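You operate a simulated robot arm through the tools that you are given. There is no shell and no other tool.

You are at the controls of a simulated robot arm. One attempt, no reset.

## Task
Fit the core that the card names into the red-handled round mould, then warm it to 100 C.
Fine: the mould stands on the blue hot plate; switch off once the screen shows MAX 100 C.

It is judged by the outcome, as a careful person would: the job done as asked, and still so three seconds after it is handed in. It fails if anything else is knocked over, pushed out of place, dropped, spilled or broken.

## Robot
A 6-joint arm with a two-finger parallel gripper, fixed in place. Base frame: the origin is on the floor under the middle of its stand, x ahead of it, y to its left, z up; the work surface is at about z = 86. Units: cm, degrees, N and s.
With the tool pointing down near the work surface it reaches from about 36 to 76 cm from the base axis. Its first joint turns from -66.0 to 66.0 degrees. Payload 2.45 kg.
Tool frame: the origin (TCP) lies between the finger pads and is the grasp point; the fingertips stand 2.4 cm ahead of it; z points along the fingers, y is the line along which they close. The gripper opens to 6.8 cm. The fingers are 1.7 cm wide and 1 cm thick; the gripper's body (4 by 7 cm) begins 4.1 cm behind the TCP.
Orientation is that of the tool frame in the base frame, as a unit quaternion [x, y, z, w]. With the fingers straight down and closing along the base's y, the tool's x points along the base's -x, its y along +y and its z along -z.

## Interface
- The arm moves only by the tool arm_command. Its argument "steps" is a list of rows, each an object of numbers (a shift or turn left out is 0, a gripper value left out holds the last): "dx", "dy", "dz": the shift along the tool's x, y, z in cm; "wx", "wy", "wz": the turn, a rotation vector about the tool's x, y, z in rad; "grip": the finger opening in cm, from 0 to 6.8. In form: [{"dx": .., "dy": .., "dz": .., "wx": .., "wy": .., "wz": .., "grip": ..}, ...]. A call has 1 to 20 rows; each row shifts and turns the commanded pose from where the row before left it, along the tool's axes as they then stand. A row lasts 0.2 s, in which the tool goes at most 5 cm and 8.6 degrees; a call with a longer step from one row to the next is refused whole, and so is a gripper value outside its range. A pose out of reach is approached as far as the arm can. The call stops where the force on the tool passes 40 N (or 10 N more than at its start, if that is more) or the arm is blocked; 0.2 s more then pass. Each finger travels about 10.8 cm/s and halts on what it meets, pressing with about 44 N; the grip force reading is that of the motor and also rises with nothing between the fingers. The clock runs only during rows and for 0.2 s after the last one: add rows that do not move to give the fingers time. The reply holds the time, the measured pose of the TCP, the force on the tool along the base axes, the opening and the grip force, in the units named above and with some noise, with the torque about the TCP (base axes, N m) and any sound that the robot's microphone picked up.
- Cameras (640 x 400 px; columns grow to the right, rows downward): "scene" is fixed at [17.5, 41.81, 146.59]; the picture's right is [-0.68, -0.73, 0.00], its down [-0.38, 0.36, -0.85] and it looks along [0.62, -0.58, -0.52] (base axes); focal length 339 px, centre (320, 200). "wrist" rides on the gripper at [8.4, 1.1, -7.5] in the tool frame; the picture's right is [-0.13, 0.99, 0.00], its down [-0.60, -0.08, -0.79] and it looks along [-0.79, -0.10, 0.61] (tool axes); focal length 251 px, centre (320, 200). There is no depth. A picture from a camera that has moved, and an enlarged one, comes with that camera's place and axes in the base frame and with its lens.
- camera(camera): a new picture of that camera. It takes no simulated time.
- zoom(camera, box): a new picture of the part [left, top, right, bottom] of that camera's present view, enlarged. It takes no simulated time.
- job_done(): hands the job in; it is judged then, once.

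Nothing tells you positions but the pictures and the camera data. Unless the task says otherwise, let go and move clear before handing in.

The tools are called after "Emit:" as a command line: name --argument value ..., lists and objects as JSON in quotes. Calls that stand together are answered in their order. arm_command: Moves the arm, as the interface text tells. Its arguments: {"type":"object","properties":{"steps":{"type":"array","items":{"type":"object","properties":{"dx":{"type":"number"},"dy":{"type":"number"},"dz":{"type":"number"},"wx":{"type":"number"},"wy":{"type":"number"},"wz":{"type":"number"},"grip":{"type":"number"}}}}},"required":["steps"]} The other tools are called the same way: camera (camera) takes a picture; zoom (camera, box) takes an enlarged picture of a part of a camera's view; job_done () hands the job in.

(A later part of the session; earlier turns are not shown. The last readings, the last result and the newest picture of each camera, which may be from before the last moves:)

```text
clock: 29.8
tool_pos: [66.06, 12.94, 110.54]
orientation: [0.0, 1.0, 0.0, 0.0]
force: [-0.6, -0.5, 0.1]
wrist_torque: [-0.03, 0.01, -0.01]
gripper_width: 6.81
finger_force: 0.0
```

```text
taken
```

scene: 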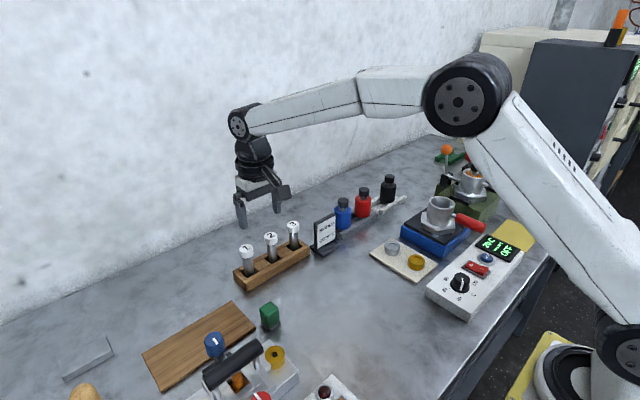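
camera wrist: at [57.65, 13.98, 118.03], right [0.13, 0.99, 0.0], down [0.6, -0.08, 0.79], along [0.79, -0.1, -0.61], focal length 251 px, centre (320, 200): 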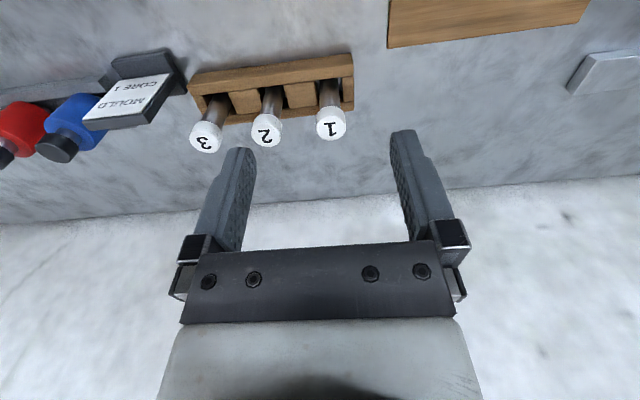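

Emit:
zoom --camera "wrist" --box '[180, 40, 380, 165]'

Emit:
zoom --camera "wrist" --box '[300, 65, 370, 150]'

Emit:
zoom --camera "scene" --box '[225, 225, 285, 290]'

```text
3.20 times, centred on (280, 102) of wrist
camera zoom: at [57.65, 13.98, 118.03], right [0.13, 0.99, 0.0], down [0.6, -0.08, 0.79], along [0.79, -0.1, -0.61], focal length 805 px, centre (448, 512)
```

zoom: 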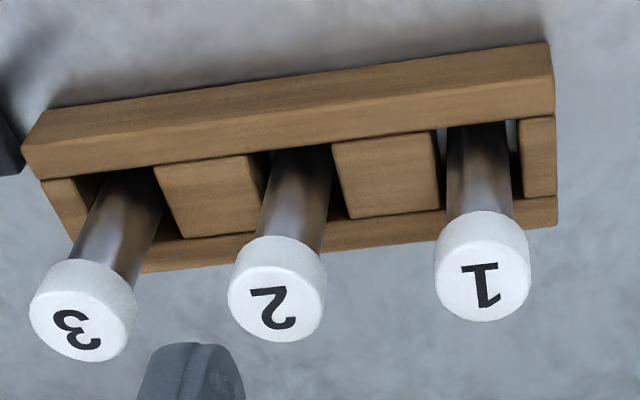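

```text
4.71 times, centred on (335, 108) of wrist
camera zoom: at [57.65, 13.98, 118.03], right [0.13, 0.99, 0.0], down [0.6, -0.08, 0.79], along [0.79, -0.1, -0.61], focal length 1183 px, centre (249, 635)
```

zoom: 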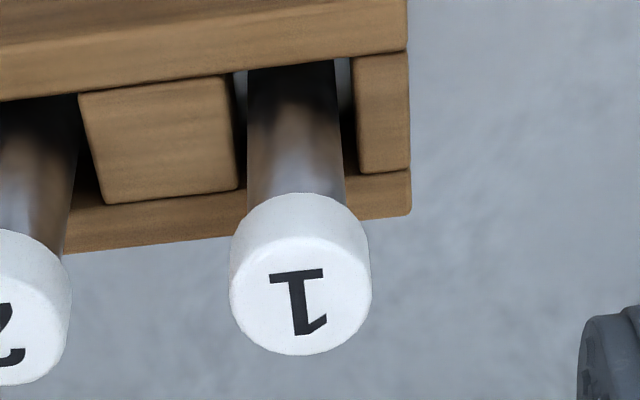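

```text
6.15 times, centred on (255, 258) of scene
camera zoom: at [17.5, 41.81, 146.59], right [-0.68, -0.73, 0.0], down [-0.38, 0.36, -0.85], along [0.62, -0.58, -0.52], focal length 2084 px, centre (720, -154)
```

zoom: 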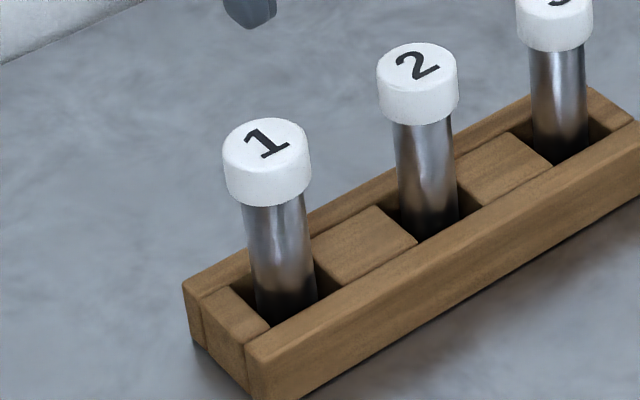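

Core 1 stands at about (73.4, 13.0), with its cap top near z=96.6. I'll go above it with the fingers partly closed to clear core 2.

Emit:
arm_command --steps '[{"dx": -2.4, "grip": 5.2}, {"dx": -2.5}, {"dx": -2.4, "dz": 1}, {"dz": 2}, {"dz": 2}, {"dz": 2}, {}, {}]'

Emit:
camera --camera "wrist"

Emit:
zoom --camera "scene" --box '[200, 170, 320, 290]'

```text
clock: 31.6
tool_pos: [73.15, 12.84, 103.42]
orientation: [0.0, 1.0, 0.0, 0.0]
force: [-0.8, 0.1, 0.4]
wrist_torque: [0.01, 0.0, 0.02]
gripper_width: 5.21
finger_force: 0.0
```

```text
taken
camera wrist: at [64.81, 13.93, 110.97], right [0.13, 0.99, 0.0], down [0.6, -0.08, 0.79], along [0.79, -0.1, -0.61], focal length 251 px, centre (320, 200)
```

wrist: 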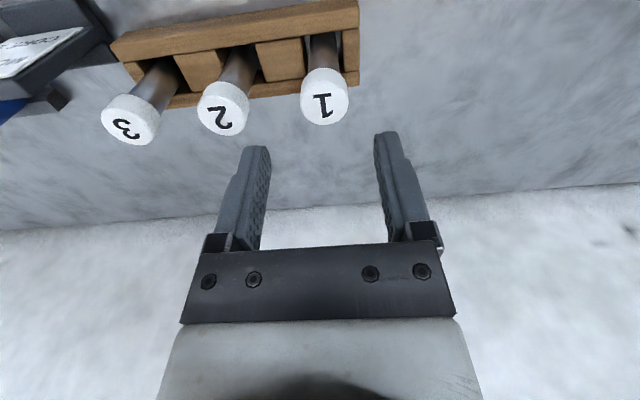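

```text
3.33 times, centred on (260, 230) of scene
camera zoom: at [17.5, 41.81, 146.59], right [-0.68, -0.73, 0.0], down [-0.38, 0.36, -0.85], along [0.62, -0.58, -0.52], focal length 1129 px, centre (520, 100)
```

zoom: 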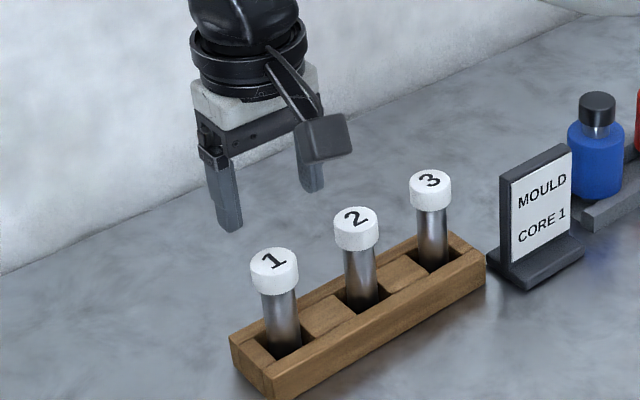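

Emit:
zoom --camera "wrist" --box '[290, 25, 370, 135]'

```text
3.64 times, centred on (330, 80) of wrist
camera zoom: at [64.81, 13.93, 110.97], right [0.13, 0.99, 0.0], down [0.6, -0.08, 0.79], along [0.79, -0.1, -0.61], focal length 914 px, centre (284, 636)
```

zoom: 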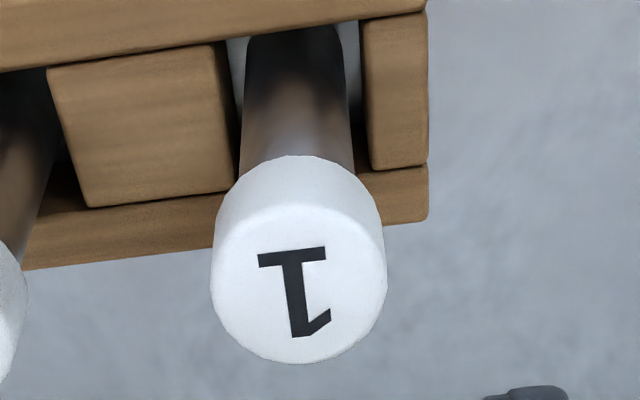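

Two wrist views put core 1 at (73.6, 13.0) with its top at z≈96.5. I'll centre over it and come down around the cap.

Emit:
arm_command --steps '[{"dx": -0.38, "dy": 0.19}, {"dz": 1.5}, {"dz": 1.5}, {"dz": 1.5}, {"dz": 1.5}, {"dz": 1.4}, {}, {}]'

Emit:
camera --camera "wrist"

Emit:
zoom --camera "scene" --box '[200, 190, 320, 290]'

```text
clock: 33.4
tool_pos: [73.58, 12.94, 95.94]
orientation: [0.0, 1.0, 0.0, 0.0]
force: [0.4, -0.3, 0.3]
wrist_torque: [0.02, -0.02, 0.02]
gripper_width: 5.21
finger_force: 0.0
```

```text
taken
camera wrist: at [65.21, 14.09, 103.57], right [0.13, 0.99, 0.0], down [0.6, -0.08, 0.79], along [0.79, -0.1, -0.61], focal length 251 px, centre (320, 200)
```

wrist: 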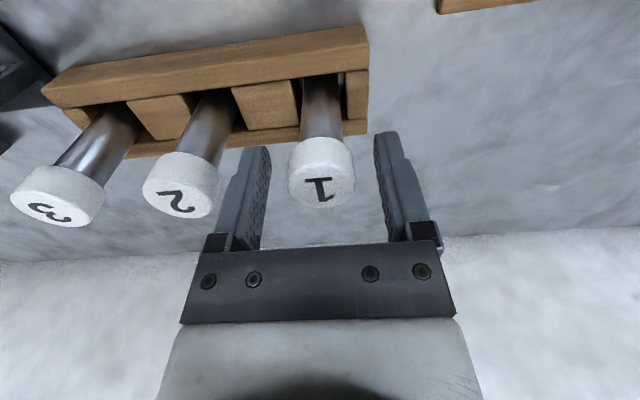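

```text
4.00 times, centred on (260, 240) of scene
camera zoom: at [17.5, 41.81, 146.59], right [-0.68, -0.73, 0.0], down [-0.38, 0.36, -0.85], along [0.62, -0.58, -0.52], focal length 1354 px, centre (560, 40)
```

zoom: 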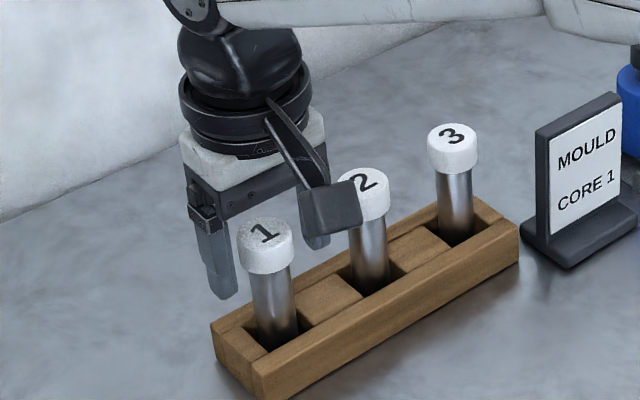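

Core 1's cap is centred between the fingers. Closing now.

Emit:
arm_command --steps '[{"grip": 3.6}, {"grip": 3.0}, {"grip": 2.4}, {}, {}, {}]'

Emit:
zoom --camera "wrist" --box '[240, 100, 420, 220]'

```text
clock: 34.8
tool_pos: [73.68, 12.9, 96.1]
orientation: [0.0, 1.0, -0.001, 0.0]
force: [-0.4, 1.4, 0.2]
wrist_torque: [0.12, -0.03, 0.01]
gripper_width: 3.16
finger_force: 44.1
```

```text
3.33 times, centred on (330, 160) of wrist
camera zoom: at [65.21, 14.09, 103.58], right [0.13, 0.99, 0.0], down [0.6, -0.08, 0.79], along [0.79, -0.1, -0.61], focal length 838 px, centre (287, 333)
```

zoom: 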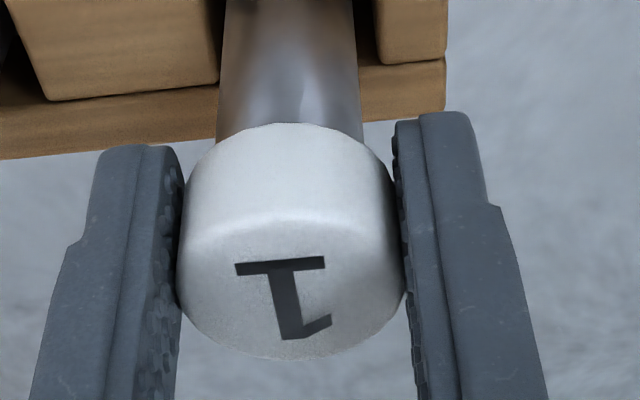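

The cap is gripped at 3.16 cm with full force. I'll lift the core straight up out of the rack.

Emit:
arm_command --steps '[{"dz": -0.5}, {"dz": -1}, {"dz": -1.5}, {"dz": -2}, {"dz": -2}, {"dz": -2}, {"dz": -2}, {"dz": -2}, {"dz": -2}, {}, {}]'

Emit:
camera --camera "wrist"

Emit:
zoom --camera "scene" --box '[190, 130, 320, 290]'

```text
clock: 37.2
tool_pos: [73.59, 12.93, 111.05]
orientation: [0.0, 1.0, 0.001, 0.0]
force: [0.0, 0.6, -3.3]
wrist_torque: [0.02, 0.03, -0.01]
gripper_width: 3.1
finger_force: 43.9
```

```text
taken
camera wrist: at [65.21, 14.12, 118.58], right [0.13, 0.99, 0.0], down [0.6, -0.08, 0.79], along [0.79, -0.1, -0.61], focal length 251 px, centre (320, 200)
```

wrist: 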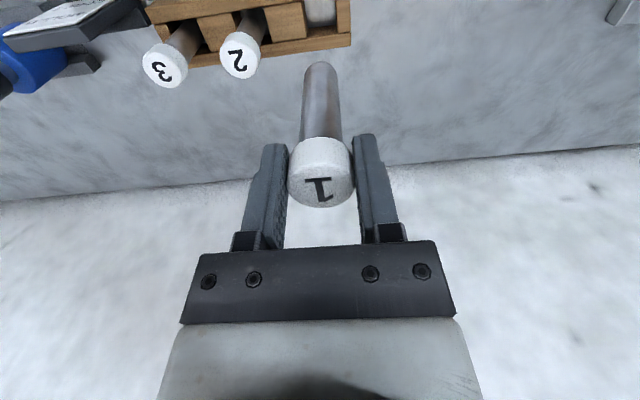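

```text
2.50 times, centred on (255, 210) of scene
camera zoom: at [17.5, 41.81, 146.59], right [-0.68, -0.73, 0.0], down [-0.38, 0.36, -0.85], along [0.62, -0.58, -0.52], focal length 846 px, centre (482, 175)
```

zoom: 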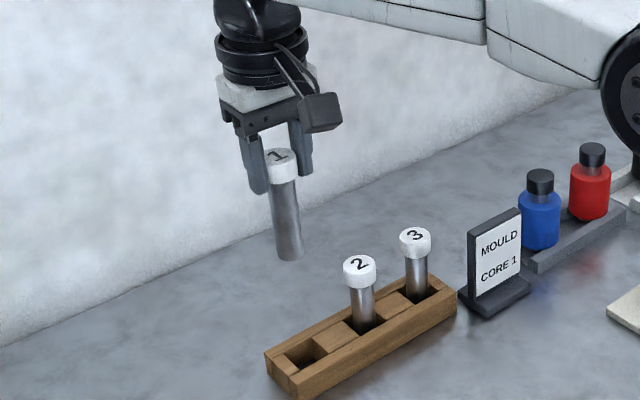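

Core 1 is out of the rack, hanging from the gripper. I'll measure its tip position and check for tilt before carrying it.

Emit:
zoom --camera "wrist" --box '[270, 50, 370, 220]'

Emit:
zoom --camera "scene" --box '[230, 175, 300, 245]'

```text
2.35 times, centred on (320, 135) of wrist
camera zoom: at [65.21, 14.12, 118.58], right [0.13, 0.99, 0.0], down [0.6, -0.08, 0.79], along [0.79, -0.1, -0.61], focal length 592 px, centre (320, 353)
```

zoom: 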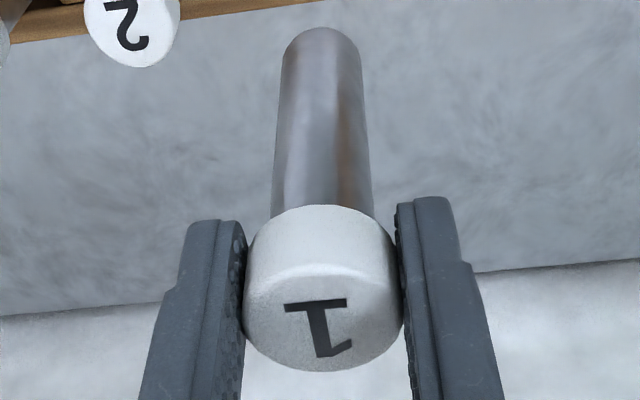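

```text
5.71 times, centred on (265, 210) of scene
camera zoom: at [17.5, 41.81, 146.59], right [-0.68, -0.73, 0.0], down [-0.38, 0.36, -0.85], along [0.62, -0.58, -0.52], focal length 1935 px, centre (634, 143)
```

zoom: 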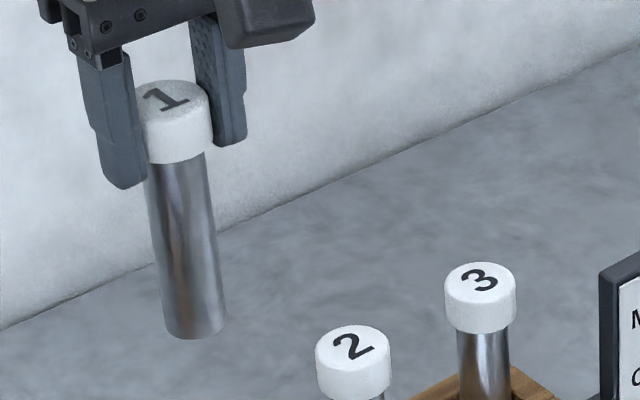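

The core hangs vertical, about 9.7 cm long, with its tip well clear. I'll carry it over the mould at (51.9, -35.1), staying above everything on the way.

Emit:
arm_command --steps '[{"dz": -2}, {"dx": 0.776, "dy": -1.718}, {"dx": 1.552, "dy": -3.436}, {"dx": 1.552, "dy": -3.436}, {"dx": 1.552, "dy": -3.436}, {"dx": 1.552, "dy": -3.436}, {"dx": 1.552, "dy": -3.436}, {"dx": 1.552, "dy": -3.436}, {"dx": 1.552, "dy": -3.436}, {"dx": 1.552, "dy": -3.436}, {"dx": 1.552, "dy": -3.436}, {"dx": 1.552, "dy": -3.436}, {"dx": 1.552, "dy": -3.436}, {"dx": 1.552, "dy": -3.436}, {"dx": 1.552, "dy": -3.436}, {"dx": 0.776, "dy": -1.718}, {}, {}]'

Emit:
camera --camera "wrist"

Emit:
zoom --camera "scene" --box '[380, 110, 520, 270]'

```text
clock: 41.0
tool_pos: [52.0, -35.25, 113.05]
orientation: [-0.001, 1.0, 0.0, 0.0]
force: [-0.5, 0.1, -2.3]
wrist_torque: [-0.03, 0.02, 0.01]
gripper_width: 3.13
finger_force: 44.4
```

```text
taken
camera wrist: at [43.59, -34.12, 120.64], right [0.13, 0.99, 0.0], down [0.6, -0.08, 0.79], along [0.79, -0.1, -0.61], focal length 251 px, centre (320, 200)
```

wrist: 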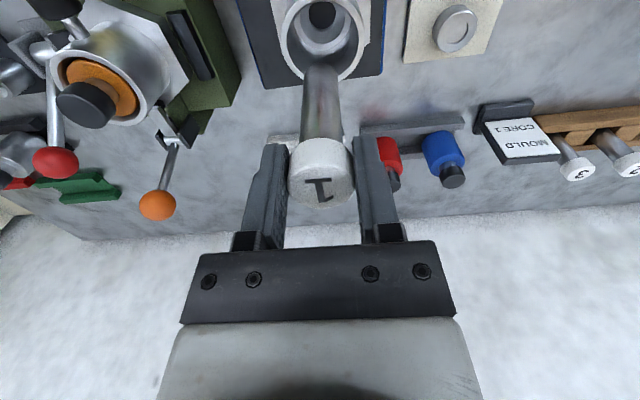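

```text
2.50 times, centred on (450, 190) of scene
camera zoom: at [17.5, 41.8, 146.59], right [-0.68, -0.73, 0.0], down [-0.38, 0.36, -0.85], along [0.62, -0.58, -0.52], focal length 846 px, centre (-5, 225)
```

zoom: 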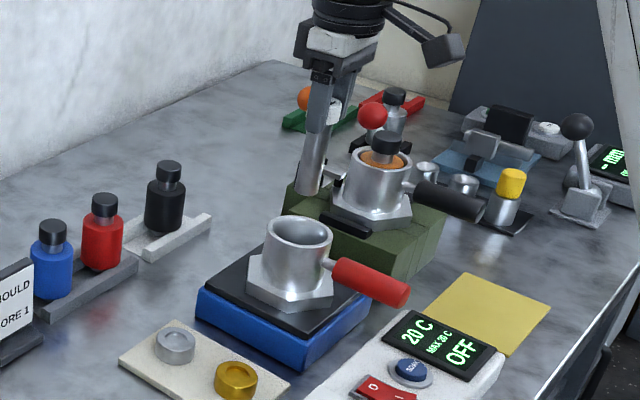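

The core tip is lined up above the mould. I'll measure the mould and tip from this view for fine alignment.

Emit:
zoom --camera "wrist" --box '[265, 0, 385, 100]'

Emit:
zoom --camera "scene" --box '[410, 150, 500, 260]'

```text
4.00 times, centred on (325, 50) of wrist
camera zoom: at [43.59, -34.12, 120.64], right [0.13, 0.99, 0.0], down [0.6, -0.08, 0.79], along [0.79, -0.1, -0.61], focal length 1006 px, centre (300, 800)
```

zoom: 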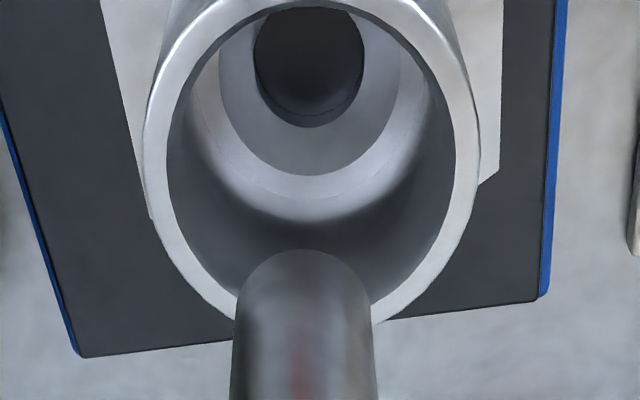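

```text
3.64 times, centred on (455, 205) of scene
camera zoom: at [17.5, 41.8, 146.59], right [-0.68, -0.73, 0.0], down [-0.38, 0.36, -0.85], along [0.62, -0.58, -0.52], focal length 1231 px, centre (-171, 182)
```

zoom: 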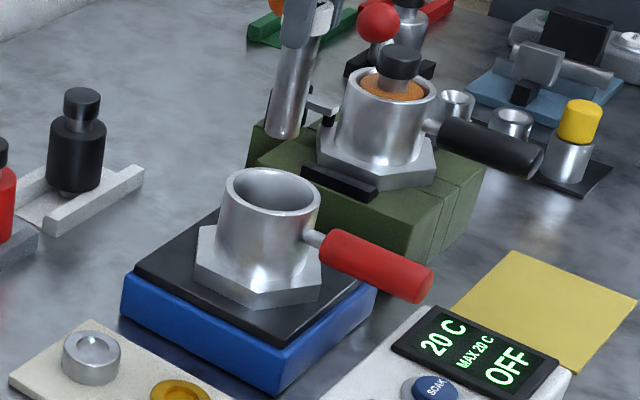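

The core tip needs to move about -0.2 cm in x and +0.2 cm in y to sit over the hole. I'll apply that, lower to just above the rim and re-check.

Emit:
arm_command --steps '[{"dx": 0.22, "dy": 0.18}, {"dz": 1.5}, {"dz": 1.5}, {"dz": 1.5}, {}, {}]'

Emit:
zoom --camera "wrist" --box '[265, 0, 385, 100]'

Emit:
zoom --camera "scene" --box '[410, 150, 480, 235]'

```text
clock: 42.4
tool_pos: [51.83, -35.03, 108.65]
orientation: [0.0, 1.0, 0.0, 0.001]
force: [0.2, 0.4, -2.8]
wrist_torque: [0.01, 0.03, -0.03]
gripper_width: 3.13
finger_force: 44.0
```

```text
4.00 times, centred on (325, 50) of wrist
camera zoom: at [43.35, -33.91, 116.12], right [0.13, 0.99, 0.0], down [0.6, -0.08, 0.79], along [0.79, -0.1, -0.61], focal length 1006 px, centre (300, 800)
```

zoom: 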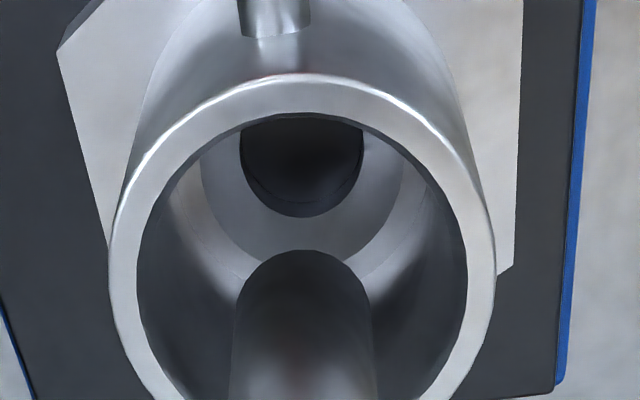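

```text
4.71 times, centred on (445, 192) of scene
camera zoom: at [17.5, 41.8, 146.59], right [-0.68, -0.73, 0.0], down [-0.38, 0.36, -0.85], along [0.62, -0.58, -0.52], focal length 1593 px, centre (-268, 235)
```

zoom: 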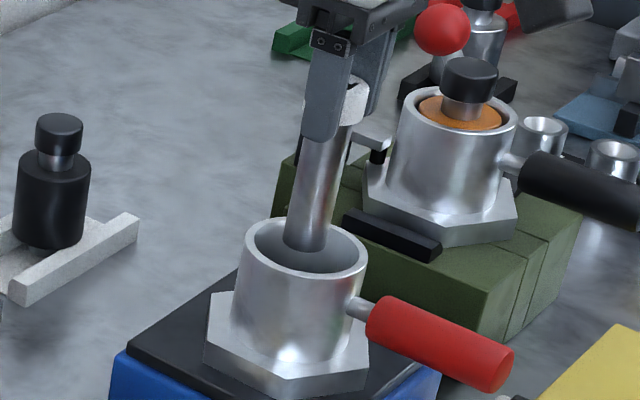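

The tip, rim and hole are now aligned within about a millimetre in both views. I'll lower the core into the cup, slowing near the floor.

Emit:
arm_command --steps '[{"dz": 1.2}, {"dz": 1.2}, {"dz": 1.2}, {"dz": 1.2}, {"dz": 0.6}, {}, {}]'

Emit:
zoom --camera "wrist" --box '[240, 0, 400, 210]'

Emit:
zoom --camera "scene" --box '[400, 150, 500, 260]'

```text
clock: 44.0
tool_pos: [51.67, -34.93, 103.21]
orientation: [0.0, 1.0, 0.0, 0.0]
force: [-0.2, 0.0, -2.0]
wrist_torque: [0.0, 0.01, -0.03]
gripper_width: 3.12
finger_force: 44.2
```

```text
1.90 times, centred on (320, 105) of wrist
camera zoom: at [43.3, -33.89, 110.68], right [0.13, 0.99, 0.0], down [0.6, -0.08, 0.79], along [0.79, -0.1, -0.61], focal length 479 px, centre (320, 381)
```

zoom: 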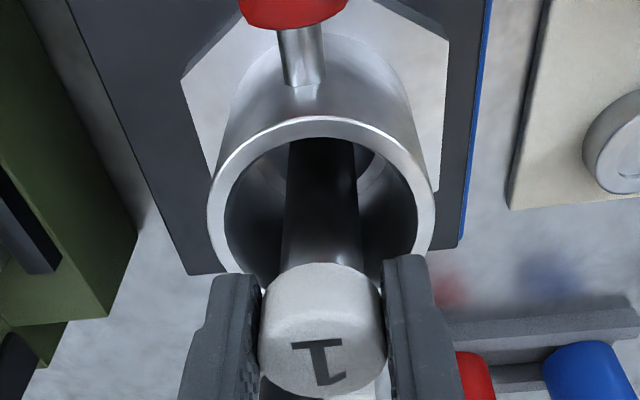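

```text
3.64 times, centred on (450, 205) of scene
camera zoom: at [17.5, 41.8, 146.59], right [-0.68, -0.73, 0.0], down [-0.38, 0.36, -0.85], along [0.62, -0.58, -0.52], focal length 1231 px, centre (-153, 182)
```

zoom: 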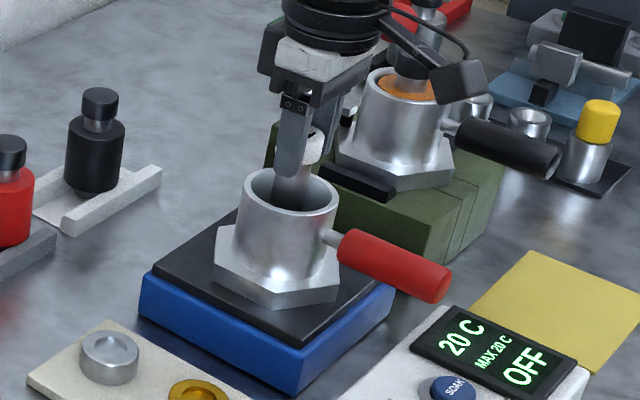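

It's hanging free with the tip about 1 cm above the socket. Continuing slowly and watching the force.

Emit:
arm_command --steps '[{"dz": 0.4}, {"dz": 0.3}, {"dz": 0.3}, {}]'

Emit:
arm_command --steps '[{"dz": 0.2}, {"dz": 0.2}, {}]'

```text
clock: 45.0
tool_pos: [51.67, -34.95, 102.18]
orientation: [0.001, 1.0, 0.0, 0.0]
force: [0.4, 0.5, -2.7]
wrist_torque: [0.01, 0.02, -0.03]
gripper_width: 3.14
finger_force: 44.2
```

```text
clock: 45.8
tool_pos: [51.77, -35.02, 101.8]
orientation: [0.0, 1.0, 0.0, 0.0]
force: [0.2, 0.6, -3.2]
wrist_torque: [-0.04, 0.03, 0.01]
gripper_width: 3.09
finger_force: 44.0
```

Emit:
arm_command --steps '[{"dz": 0.2}, {"dz": 0.2}, {}]'

Emit:
arm_command --steps '[{"dz": 0.15}, {"dz": 0.15}, {}]'

```text
clock: 46.6
tool_pos: [51.68, -34.93, 101.51]
orientation: [0.0, 1.0, 0.0, 0.0]
force: [-0.2, -0.1, -2.6]
wrist_torque: [-0.01, -0.01, 0.03]
gripper_width: 3.13
finger_force: 43.9
```

```text
clock: 47.4
tool_pos: [51.81, -35.07, 101.02]
orientation: [0.0, 1.0, 0.001, 0.0]
force: [-0.2, 0.3, -2.3]
wrist_torque: [0.0, 0.09, 0.0]
gripper_width: 3.13
finger_force: 43.8
```

There's been no contact past the socket's edge height, so the core is going into the hole. I'll lower the last few millimetres until it seats.

Emit:
arm_command --steps '[{"dz": 0.1}, {"dz": 0.1}, {}]'

Emit:
zoom --camera "scene" --box '[400, 150, 500, 260]'

Emit:
zoom --camera "wrist" --box '[240, 0, 400, 210]'

```text
clock: 48.2
tool_pos: [51.73, -34.98, 101.15]
orientation: [-0.001, 1.0, 0.0, 0.0]
force: [-5.5, 3.8, 18.9]
wrist_torque: [0.4, 0.56, 0.01]
gripper_width: 3.13
finger_force: 44.2
```

```text
3.64 times, centred on (450, 205) of scene
camera zoom: at [17.45, 41.84, 146.58], right [-0.68, -0.73, 0.0], down [-0.38, 0.36, -0.85], along [0.62, -0.58, -0.52], focal length 1231 px, centre (-153, 182)
```

zoom: 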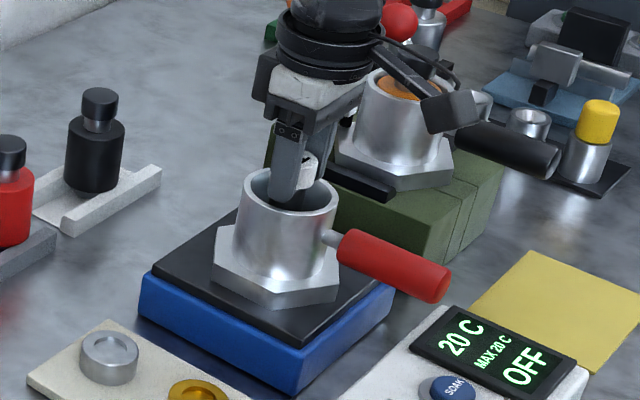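

```text
1.90 times, centred on (320, 105) of wrist
camera zoom: at [43.29, -33.86, 108.56], right [0.13, 0.99, 0.0], down [0.6, -0.08, 0.79], along [0.79, -0.1, -0.61], focal length 479 px, centre (320, 381)
```

zoom: 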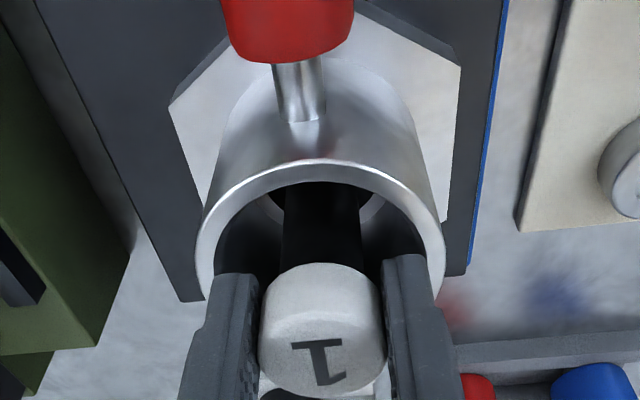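

I felt contact at z≈101.1. I need to know whether the core is seated in the hole or resting on its edge, so I'm looking closely.

Emit:
zoom --camera "wrist" --box '[280, 60, 370, 150]'

Emit:
zoom --camera "scene" --box '[420, 165, 470, 225]'

Emit:
zoom --camera "scene" --box '[225, 215, 315, 290]'

```text
4.44 times, centred on (325, 105) of wrist
camera zoom: at [43.29, -33.86, 108.56], right [0.13, 0.99, 0.0], down [0.6, -0.08, 0.79], along [0.79, -0.1, -0.61], focal length 1118 px, centre (298, 622)
```

zoom: 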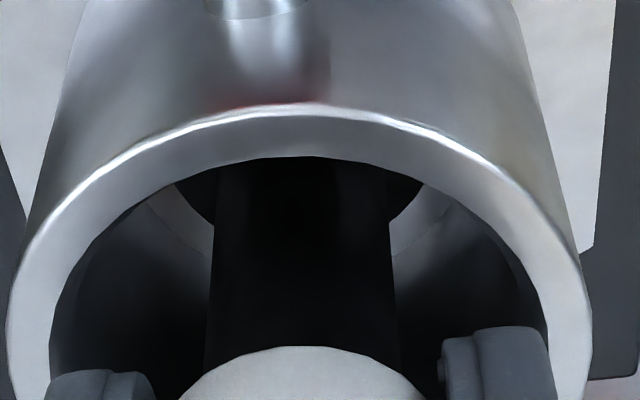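

```text
6.67 times, centred on (445, 195) of scene
camera zoom: at [17.45, 41.84, 146.58], right [-0.68, -0.73, 0.0], down [-0.38, 0.36, -0.85], along [0.62, -0.58, -0.52], focal length 2257 px, centre (-513, 233)
```

zoom: 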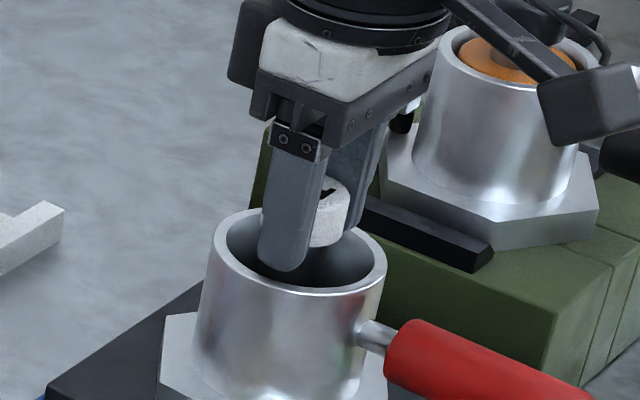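

```text
5.33 times, centred on (270, 252) of scene
camera zoom: at [17.45, 41.84, 146.58], right [-0.68, -0.73, 0.0], down [-0.38, 0.36, -0.85], along [0.62, -0.58, -0.52], focal length 1806 px, centre (587, -80)
```

zoom: 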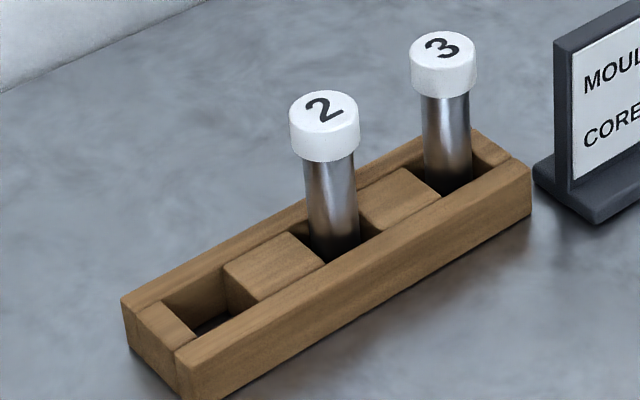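

The geometry says the tip (about 10.1 cm below the TCP) is at plate level inside the hole. To be sure, I'll ease off slightly and nudge sideways: if it's seated, the hole wall will resist.

Emit:
arm_command --steps '[{"dz": -0.15}, {}, {}]'

Emit:
arm_command --steps '[{"dy": 0.1}, {"dy": 0.1}, {"dy": 0.1}, {}]'

```text
clock: 49.0
tool_pos: [51.8, -35.0, 101.1]
orientation: [0.0, 1.0, -0.001, 0.001]
force: [-0.6, -0.2, 13.7]
wrist_torque: [0.21, 0.1, 0.02]
gripper_width: 3.15
finger_force: 44.7
```

```text
clock: 50.0
tool_pos: [51.8, -34.71, 101.03]
orientation: [0.0, 1.0, 0.0, 0.0]
force: [-0.6, -6.9, 10.5]
wrist_torque: [-0.48, -0.02, -0.03]
gripper_width: 3.12
finger_force: 43.7
```

The sideways resistance could partly be friction, since the core was still pressing down. I'll lift 2–3 mm so only the hole wall can resist, and test again.

Emit:
arm_command --steps '[{"dy": -0.3}, {"dz": -0.15}, {"dz": -0.15}, {}, {}]'

Emit:
arm_command --steps '[{"dy": 0.1}, {"dy": 0.1}, {"dy": 0.1}, {"dy": 0.1}, {}]'

```text
clock: 51.2
tool_pos: [51.69, -35.0, 101.15]
orientation: [0.0, 1.0, 0.0, 0.0]
force: [0.6, -0.1, -2.2]
wrist_torque: [-0.01, 0.03, -0.02]
gripper_width: 3.14
finger_force: 44.0
```

```text
clock: 52.4
tool_pos: [51.77, -34.54, 101.3]
orientation: [0.0, 1.0, -0.001, 0.0]
force: [-0.6, -2.5, -2.0]
wrist_torque: [-0.21, 0.06, 0.0]
gripper_width: 3.14
finger_force: 44.0
```

With no vertical load, the core still met sideways resistance about 8–9 cm below the grip, so its tip is inside the socket. I'll re-centre, set it down and release.

Emit:
arm_command --steps '[{"dy": -0.2}, {"dy": -0.18}, {"dz": 0.1}, {"dz": 0.06}, {}, {}]'

```text
clock: 53.8
tool_pos: [51.83, -35.02, 101.1]
orientation: [-0.001, 1.0, 0.0, 0.0]
force: [0.5, 0.2, -3.2]
wrist_torque: [0.08, -0.02, 0.02]
gripper_width: 3.13
finger_force: 44.0
```

I'm opening only slightly, so the fingers can't touch the rim, and then rising straight up.

Emit:
arm_command --steps '[{"grip": 3.3}, {"grip": 3.7}, {}, {}, {"dz": -0.5}, {"dz": -1}, {"dz": -1.5}, {"dz": -2}, {"dz": -2}, {"dz": -2}, {}, {}]'

Emit:
camera --camera "wrist"

Emit:
zoom --camera "scene" --box '[400, 150, 500, 260]'

```text
clock: 56.4
tool_pos: [51.71, -34.89, 110.19]
orientation: [0.0, 1.0, -0.001, 0.0]
force: [0.6, 0.1, -0.8]
wrist_torque: [-0.02, -0.02, -0.01]
gripper_width: 3.71
finger_force: 0.0
```

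```text
taken
camera wrist: at [43.33, -33.83, 117.7], right [0.13, 0.99, 0.0], down [0.6, -0.08, 0.79], along [0.79, -0.1, -0.61], focal length 251 px, centre (320, 200)
```

wrist: 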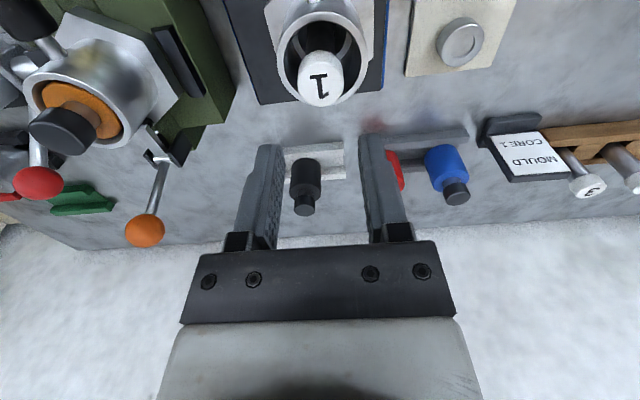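

```text
3.64 times, centred on (450, 205) of scene
camera zoom: at [17.5, 41.81, 146.59], right [-0.68, -0.73, 0.0], down [-0.38, 0.36, -0.85], along [0.62, -0.58, -0.52], focal length 1231 px, centre (-153, 182)
```

zoom: 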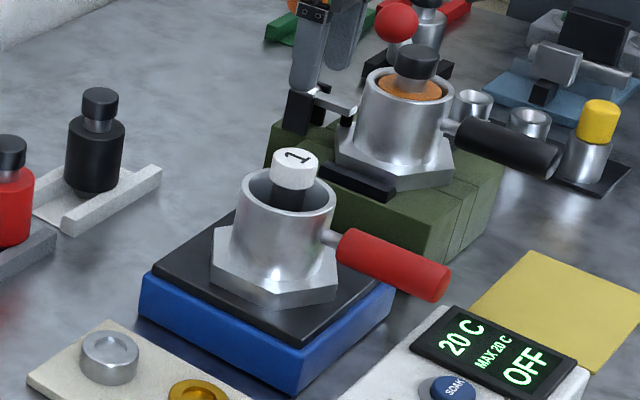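

Emit:
zoom --camera "wrist" --box '[265, 0, 385, 115]'

Emit:
zoom --camera "scene" --box '[415, 175, 485, 245]'

```text
3.48 times, centred on (325, 58) of wrist
camera zoom: at [43.33, -33.83, 117.7], right [0.13, 0.99, 0.0], down [0.6, -0.08, 0.79], along [0.79, -0.1, -0.61], focal length 875 px, centre (303, 696)
```

zoom: 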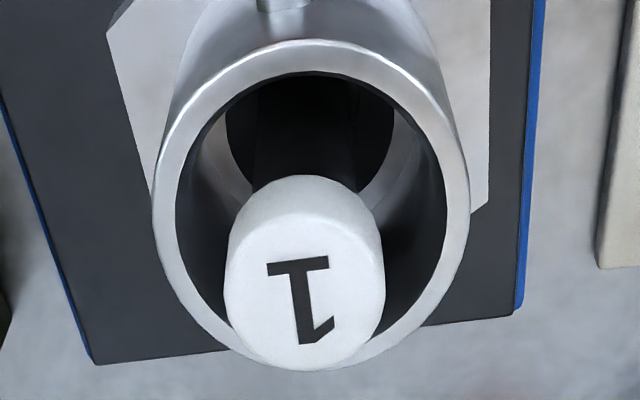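

```text
5.71 times, centred on (450, 210) of scene
camera zoom: at [17.5, 41.81, 146.59], right [-0.68, -0.73, 0.0], down [-0.38, 0.36, -0.85], along [0.62, -0.58, -0.52], focal length 1935 px, centre (-423, 143)
```

zoom: 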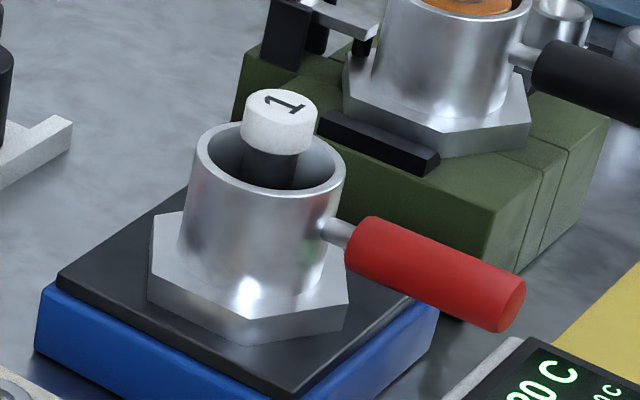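

Core 1 is seated upright in the mould. Next is the dial: knob centre about (36.5, -18.9), top at z≈92.4, panel at about z=90. I'll move above it and pre-rotate the gripper -90° so I can make the half turn clockwise.

Emit:
arm_command --steps '[{"dx": 1.1, "dy": 1.15, "grip": 5.0}, {"dx": 2.19, "dy": 2.29}, {"dx": 2.19, "dy": 2.29}, {"dx": 2.19, "dy": 2.29}, {"dx": 2.19, "dy": 2.29}, {"dx": 2.19, "dy": 2.29}, {"dx": 2.19, "dy": 2.29}, {"dx": 1.05, "dy": 1.15}, {}, {}]'

Emit:
camera --camera "wrist"

Emit:
camera --camera "scene"

```text
clock: 58.6
tool_pos: [36.37, -18.93, 110.17]
orientation: [0.0, 1.0, 0.0, 0.0]
force: [-0.1, -0.5, 0.7]
wrist_torque: [0.02, 0.03, 0.01]
gripper_width: 4.97
finger_force: 0.1
```

```text
taken
camera wrist: at [27.97, -17.82, 117.61], right [0.13, 0.99, 0.0], down [0.6, -0.08, 0.79], along [0.79, -0.1, -0.61], focal length 251 px, centre (320, 200)
```

wrist: 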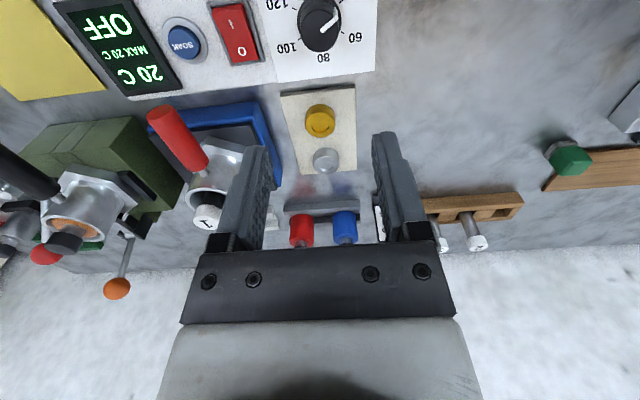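

```text
taken
```

scene: 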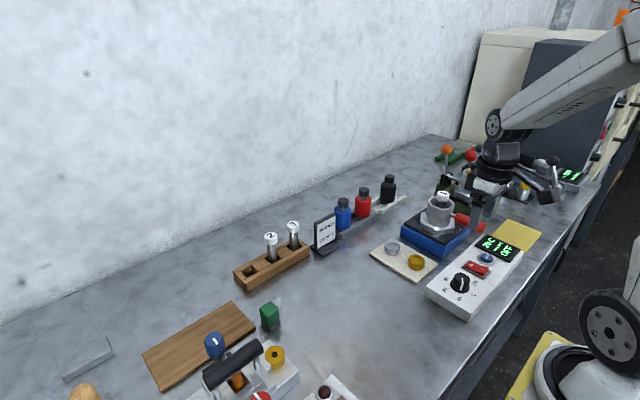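

Emit:
zoom --camera "wrist" --box '[200, 0, 390, 90]'

Emit:
zoom --camera "wrist" --box '[265, 0, 375, 75]'

```text
3.37 times, centred on (295, 45) of wrist
camera zoom: at [27.97, -17.82, 117.61], right [0.13, 0.99, 0.0], down [0.6, -0.08, 0.79], along [0.79, -0.1, -0.61], focal length 847 px, centre (404, 722)
```

zoom: 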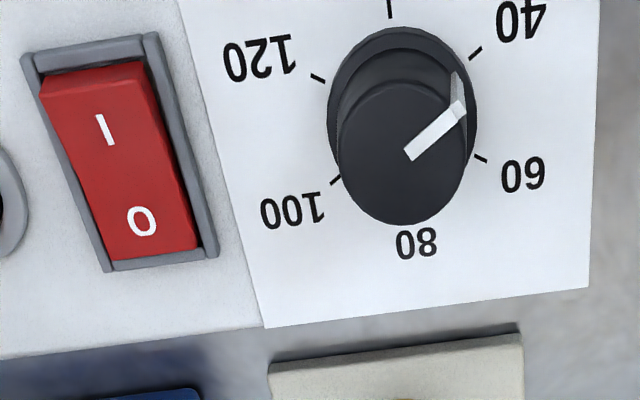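

```text
5.33 times, centred on (320, 38) of wrist
camera zoom: at [27.97, -17.82, 117.61], right [0.13, 0.99, 0.0], down [0.6, -0.08, 0.79], along [0.79, -0.1, -0.61], focal length 1341 px, centre (320, 1067)
```

zoom: 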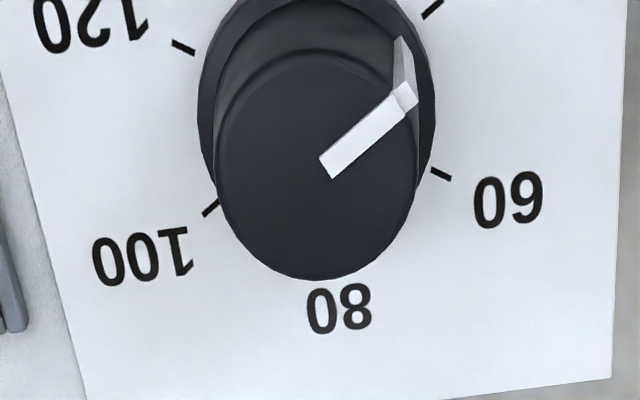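

I'm already centred over the knob. Now I'll pre-rotate the gripper by -90° at this height.

Emit:
arm_command --steps '[{"wz": -0.1428}, {"wz": -0.1428}, {"wz": -0.1428}, {"wz": -0.1428}, {"wz": -0.1428}, {"wz": -0.1428}, {"wz": -0.1428}, {"wz": -0.1428}, {"wz": -0.1428}, {"wz": -0.1428}, {"wz": -0.1428}, {}, {}]'

Emit:
camera --camera "wrist"

Emit:
camera --camera "scene"

```text
clock: 61.4
tool_pos: [36.49, -18.97, 110.18]
orientation: [0.708, -0.707, -0.001, 0.001]
force: [0.0, 0.0, -0.3]
wrist_torque: [0.0, 0.05, 0.02]
gripper_width: 5.0
finger_force: 0.1
```

```text
taken
camera wrist: at [35.36, -27.32, 117.68], right [-0.99, 0.13, 0.0], down [0.08, 0.6, 0.79], along [0.1, 0.79, -0.61], focal length 251 px, centre (320, 200)
```

wrist: 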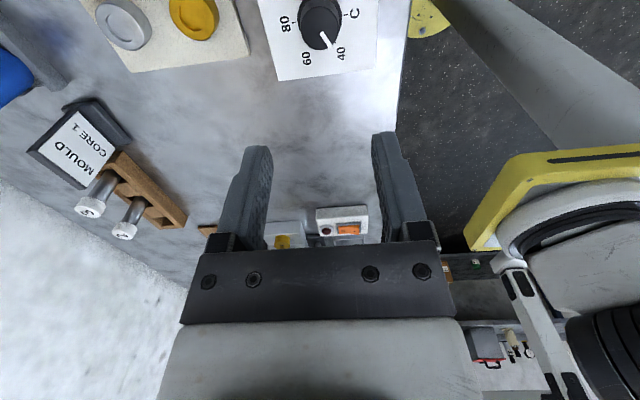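

```text
taken
```

scene: 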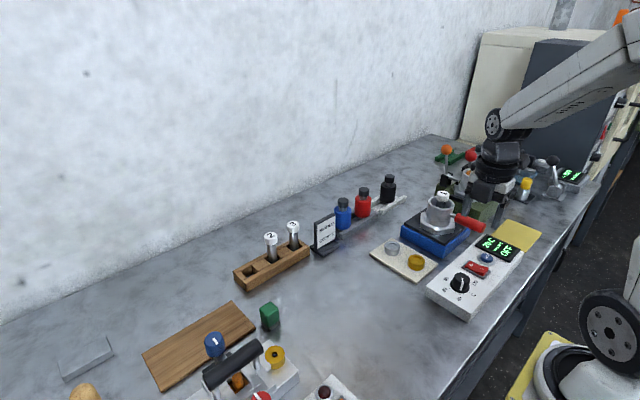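

The rotation went through fine. Now I'll come down over the knob, stopping just above its top to check.

Emit:
arm_command --steps '[{"dz": 2.5}, {"dz": 2.5}, {"dz": 2.5}, {"dz": 2.5}, {"dz": 2}, {"dz": 1.2}, {}, {}]'

Emit:
camera --camera "wrist"

Emit:
zoom --camera "scene" --box '[410, 190, 550, 330]'

```text
clock: 63.2
tool_pos: [36.44, -18.85, 96.9]
orientation: [-0.707, 0.707, 0.0, 0.0]
force: [0.3, 0.3, 0.3]
wrist_torque: [0.01, 0.01, 0.03]
gripper_width: 5.03
finger_force: 0.0
```

```text
taken
camera wrist: at [35.33, -27.3, 104.46], right [-0.99, 0.13, 0.0], down [0.08, 0.6, 0.79], along [0.1, 0.79, -0.61], focal length 251 px, centre (320, 200)
```

wrist: 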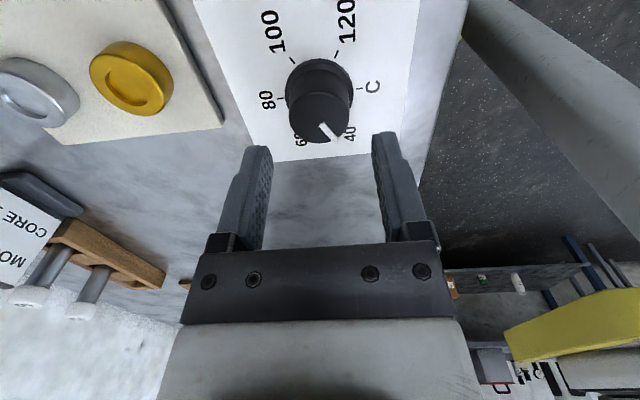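

```text
2.86 times, centred on (480, 260) of scene
camera zoom: at [17.5, 41.81, 146.59], right [-0.68, -0.73, 0.0], down [-0.38, 0.36, -0.85], along [0.62, -0.58, -0.52], focal length 967 px, centre (-137, 29)
```

zoom: 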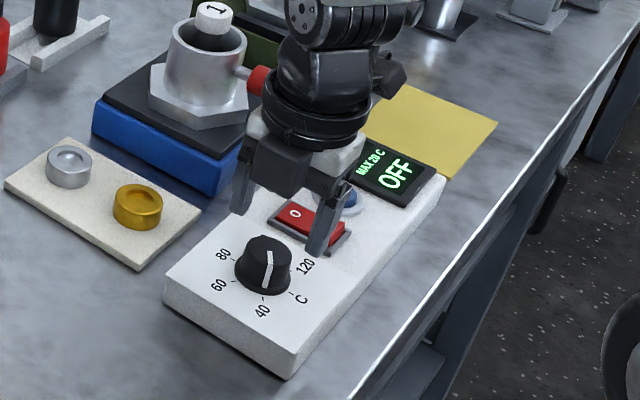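

The knob is centred between the fingers. I'll lower the last 4 cm around it.

Emit:
arm_command --steps '[{"dz": 1.0}, {"dz": 1.0}, {"dz": 1.0}, {"dz": 0.8}, {}]'

Emit:
camera --camera "wrist"

Emit:
zoom --camera "scene" --box '[430, 220, 530, 320]'

```text
clock: 64.4
tool_pos: [36.63, -18.95, 93.14]
orientation: [-0.707, 0.708, 0.0, 0.0]
force: [0.7, 0.0, -0.2]
wrist_torque: [-0.03, 0.01, 0.0]
gripper_width: 4.99
finger_force: 0.0
```

```text
taken
camera wrist: at [35.35, -27.31, 100.65], right [-0.99, 0.13, 0.0], down [0.08, 0.6, 0.79], along [0.1, 0.79, -0.61], focal length 251 px, centre (320, 200)
```

wrist: 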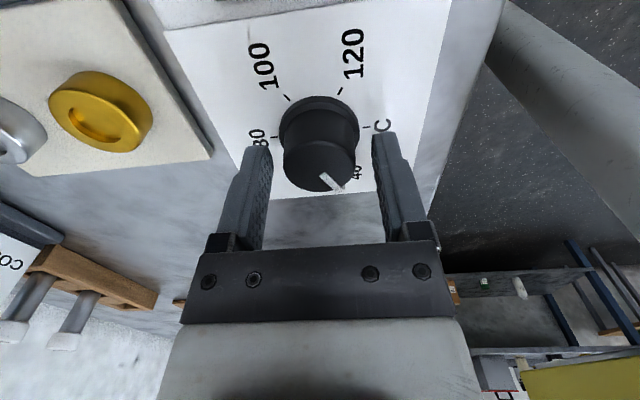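

```text
4.00 times, centred on (480, 270) of scene
camera zoom: at [17.5, 41.81, 146.59], right [-0.68, -0.73, 0.0], down [-0.38, 0.36, -0.85], along [0.62, -0.58, -0.52], focal length 1354 px, centre (-320, -80)
```

zoom: 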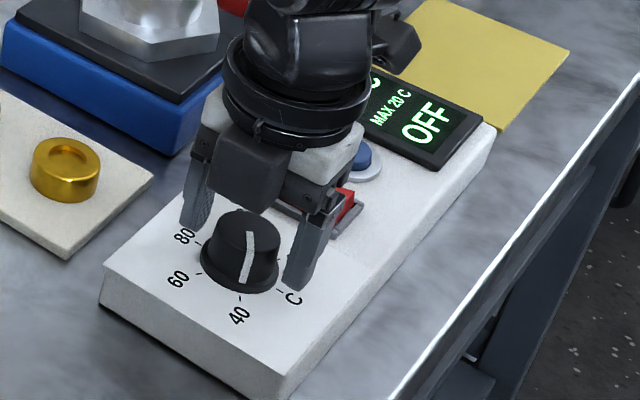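

The fingers straddle the knob with the tips just off the panel. I'll close on it and start with a 30° test turn clockwise.

Emit:
arm_command --steps '[{"grip": 3.6}, {"grip": 3.0}, {"grip": 2.4}, {}, {}, {"wz": 0.1309}, {"wz": 0.1309}, {"wz": 0.1309}, {"wz": 0.1309}, {}]'

Emit:
camera --camera "wrist"

Emit:
zoom --camera "scene" --box '[430, 220, 530, 320]'

```text
clock: 66.6
tool_pos: [36.56, -18.93, 93.13]
orientation: [-0.499, 0.867, -0.001, 0.001]
force: [17.2, 8.1, -9.6]
wrist_torque: [0.07, -0.48, -0.02]
gripper_width: 3.45
finger_force: 44.9
```

```text
taken
camera wrist: at [31.33, -25.64, 100.67], right [-0.79, 0.61, 0.0], down [0.37, 0.48, 0.79], along [0.48, 0.63, -0.61], focal length 251 px, centre (320, 200)
```

wrist: 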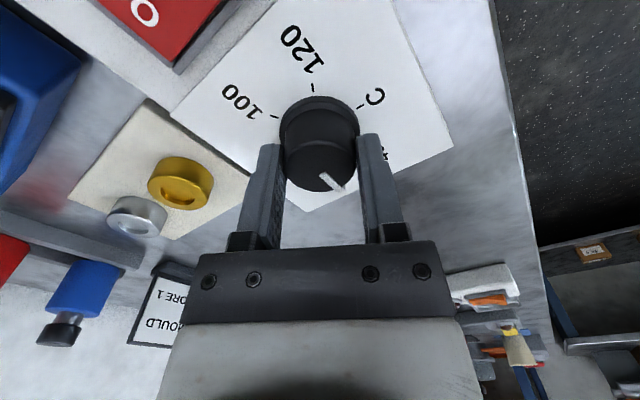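

```text
4.00 times, centred on (480, 270) of scene
camera zoom: at [17.55, 41.82, 146.58], right [-0.68, -0.73, 0.0], down [-0.38, 0.36, -0.85], along [0.62, -0.58, -0.52], focal length 1354 px, centre (-320, -80)
```

zoom: 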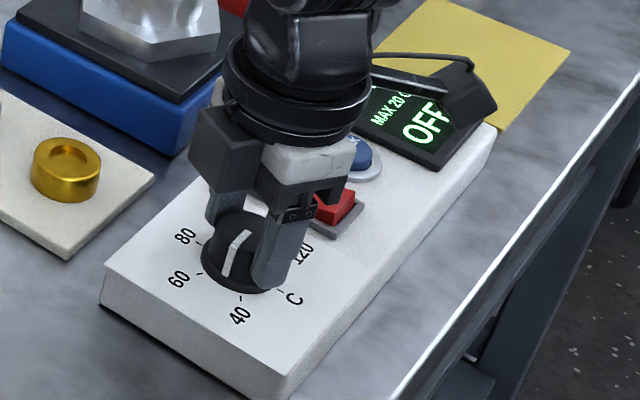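

The knob turns with the gripper. There's about 19 N of side load from being slightly off-centre, so I'll shift the grip to relieve it before turning further.

Emit:
arm_command --steps '[{"dx": -0.15, "dy": -0.1, "dz": 0.05}, {}, {}]'

```text
clock: 67.4
tool_pos: [36.53, -18.85, 93.14]
orientation: [-0.5, 0.866, 0.0, 0.0]
force: [-13.3, -14.4, 15.9]
wrist_torque: [-0.72, 0.7, -0.01]
gripper_width: 3.43
finger_force: 44.8
```

Emit:
arm_command --steps '[{"dx": 0.08, "dy": 0.036, "dz": -0.031}, {}, {}]'

```text
clock: 68.2
tool_pos: [36.55, -18.92, 93.21]
orientation: [-0.5, 0.866, 0.0, 0.001]
force: [-11.3, -11.6, 18.2]
wrist_torque: [-0.28, 0.3, 0.01]
gripper_width: 3.43
finger_force: 44.9
```

Emit:
arm_command --steps '[{"dx": 0.05, "dy": 0.02, "dz": -0.05}, {}, {}]'

```text
clock: 69.0
tool_pos: [36.55, -18.92, 93.1]
orientation: [-0.5, 0.866, 0.0, 0.0]
force: [4.3, -6.5, -13.2]
wrist_torque: [-0.02, -0.35, 0.04]
gripper_width: 3.44
finger_force: 44.3
```

The side load is now small. I'll continue turning clockwise in chunks and watch the force.

Emit:
arm_command --steps '[{"wz": 0.1309, "dz": 0.02}, {"wz": 0.1309}, {"wz": 0.1309}, {"wz": 0.1309}, {}]'

Emit:
arm_command --steps '[{"wz": 0.1309}, {"wz": 0.1309}, {"wz": 0.1309}, {"wz": 0.1309}, {}]'

Emit:
camera --camera "wrist"

```text
clock: 70.2
tool_pos: [36.55, -18.92, 93.16]
orientation: [-0.258, 0.966, 0.0, 0.0]
force: [15.1, 0.9, -22.3]
wrist_torque: [0.12, -0.59, -0.03]
gripper_width: 3.46
finger_force: 44.8
```

```text
clock: 71.4
tool_pos: [36.64, -19.0, 93.15]
orientation: [0.002, 1.0, 0.0, 0.001]
force: [13.8, -10.0, -20.6]
wrist_torque: [-0.2, 0.19, -0.03]
gripper_width: 3.44
finger_force: 44.9
```

```text
taken
camera wrist: at [28.12, -17.86, 100.67], right [0.13, 0.99, 0.0], down [0.6, -0.08, 0.79], along [0.79, -0.1, -0.61], focal length 251 px, centre (320, 200)
```

wrist: 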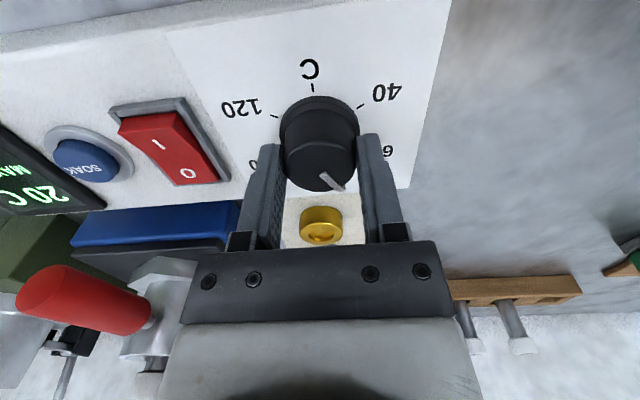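

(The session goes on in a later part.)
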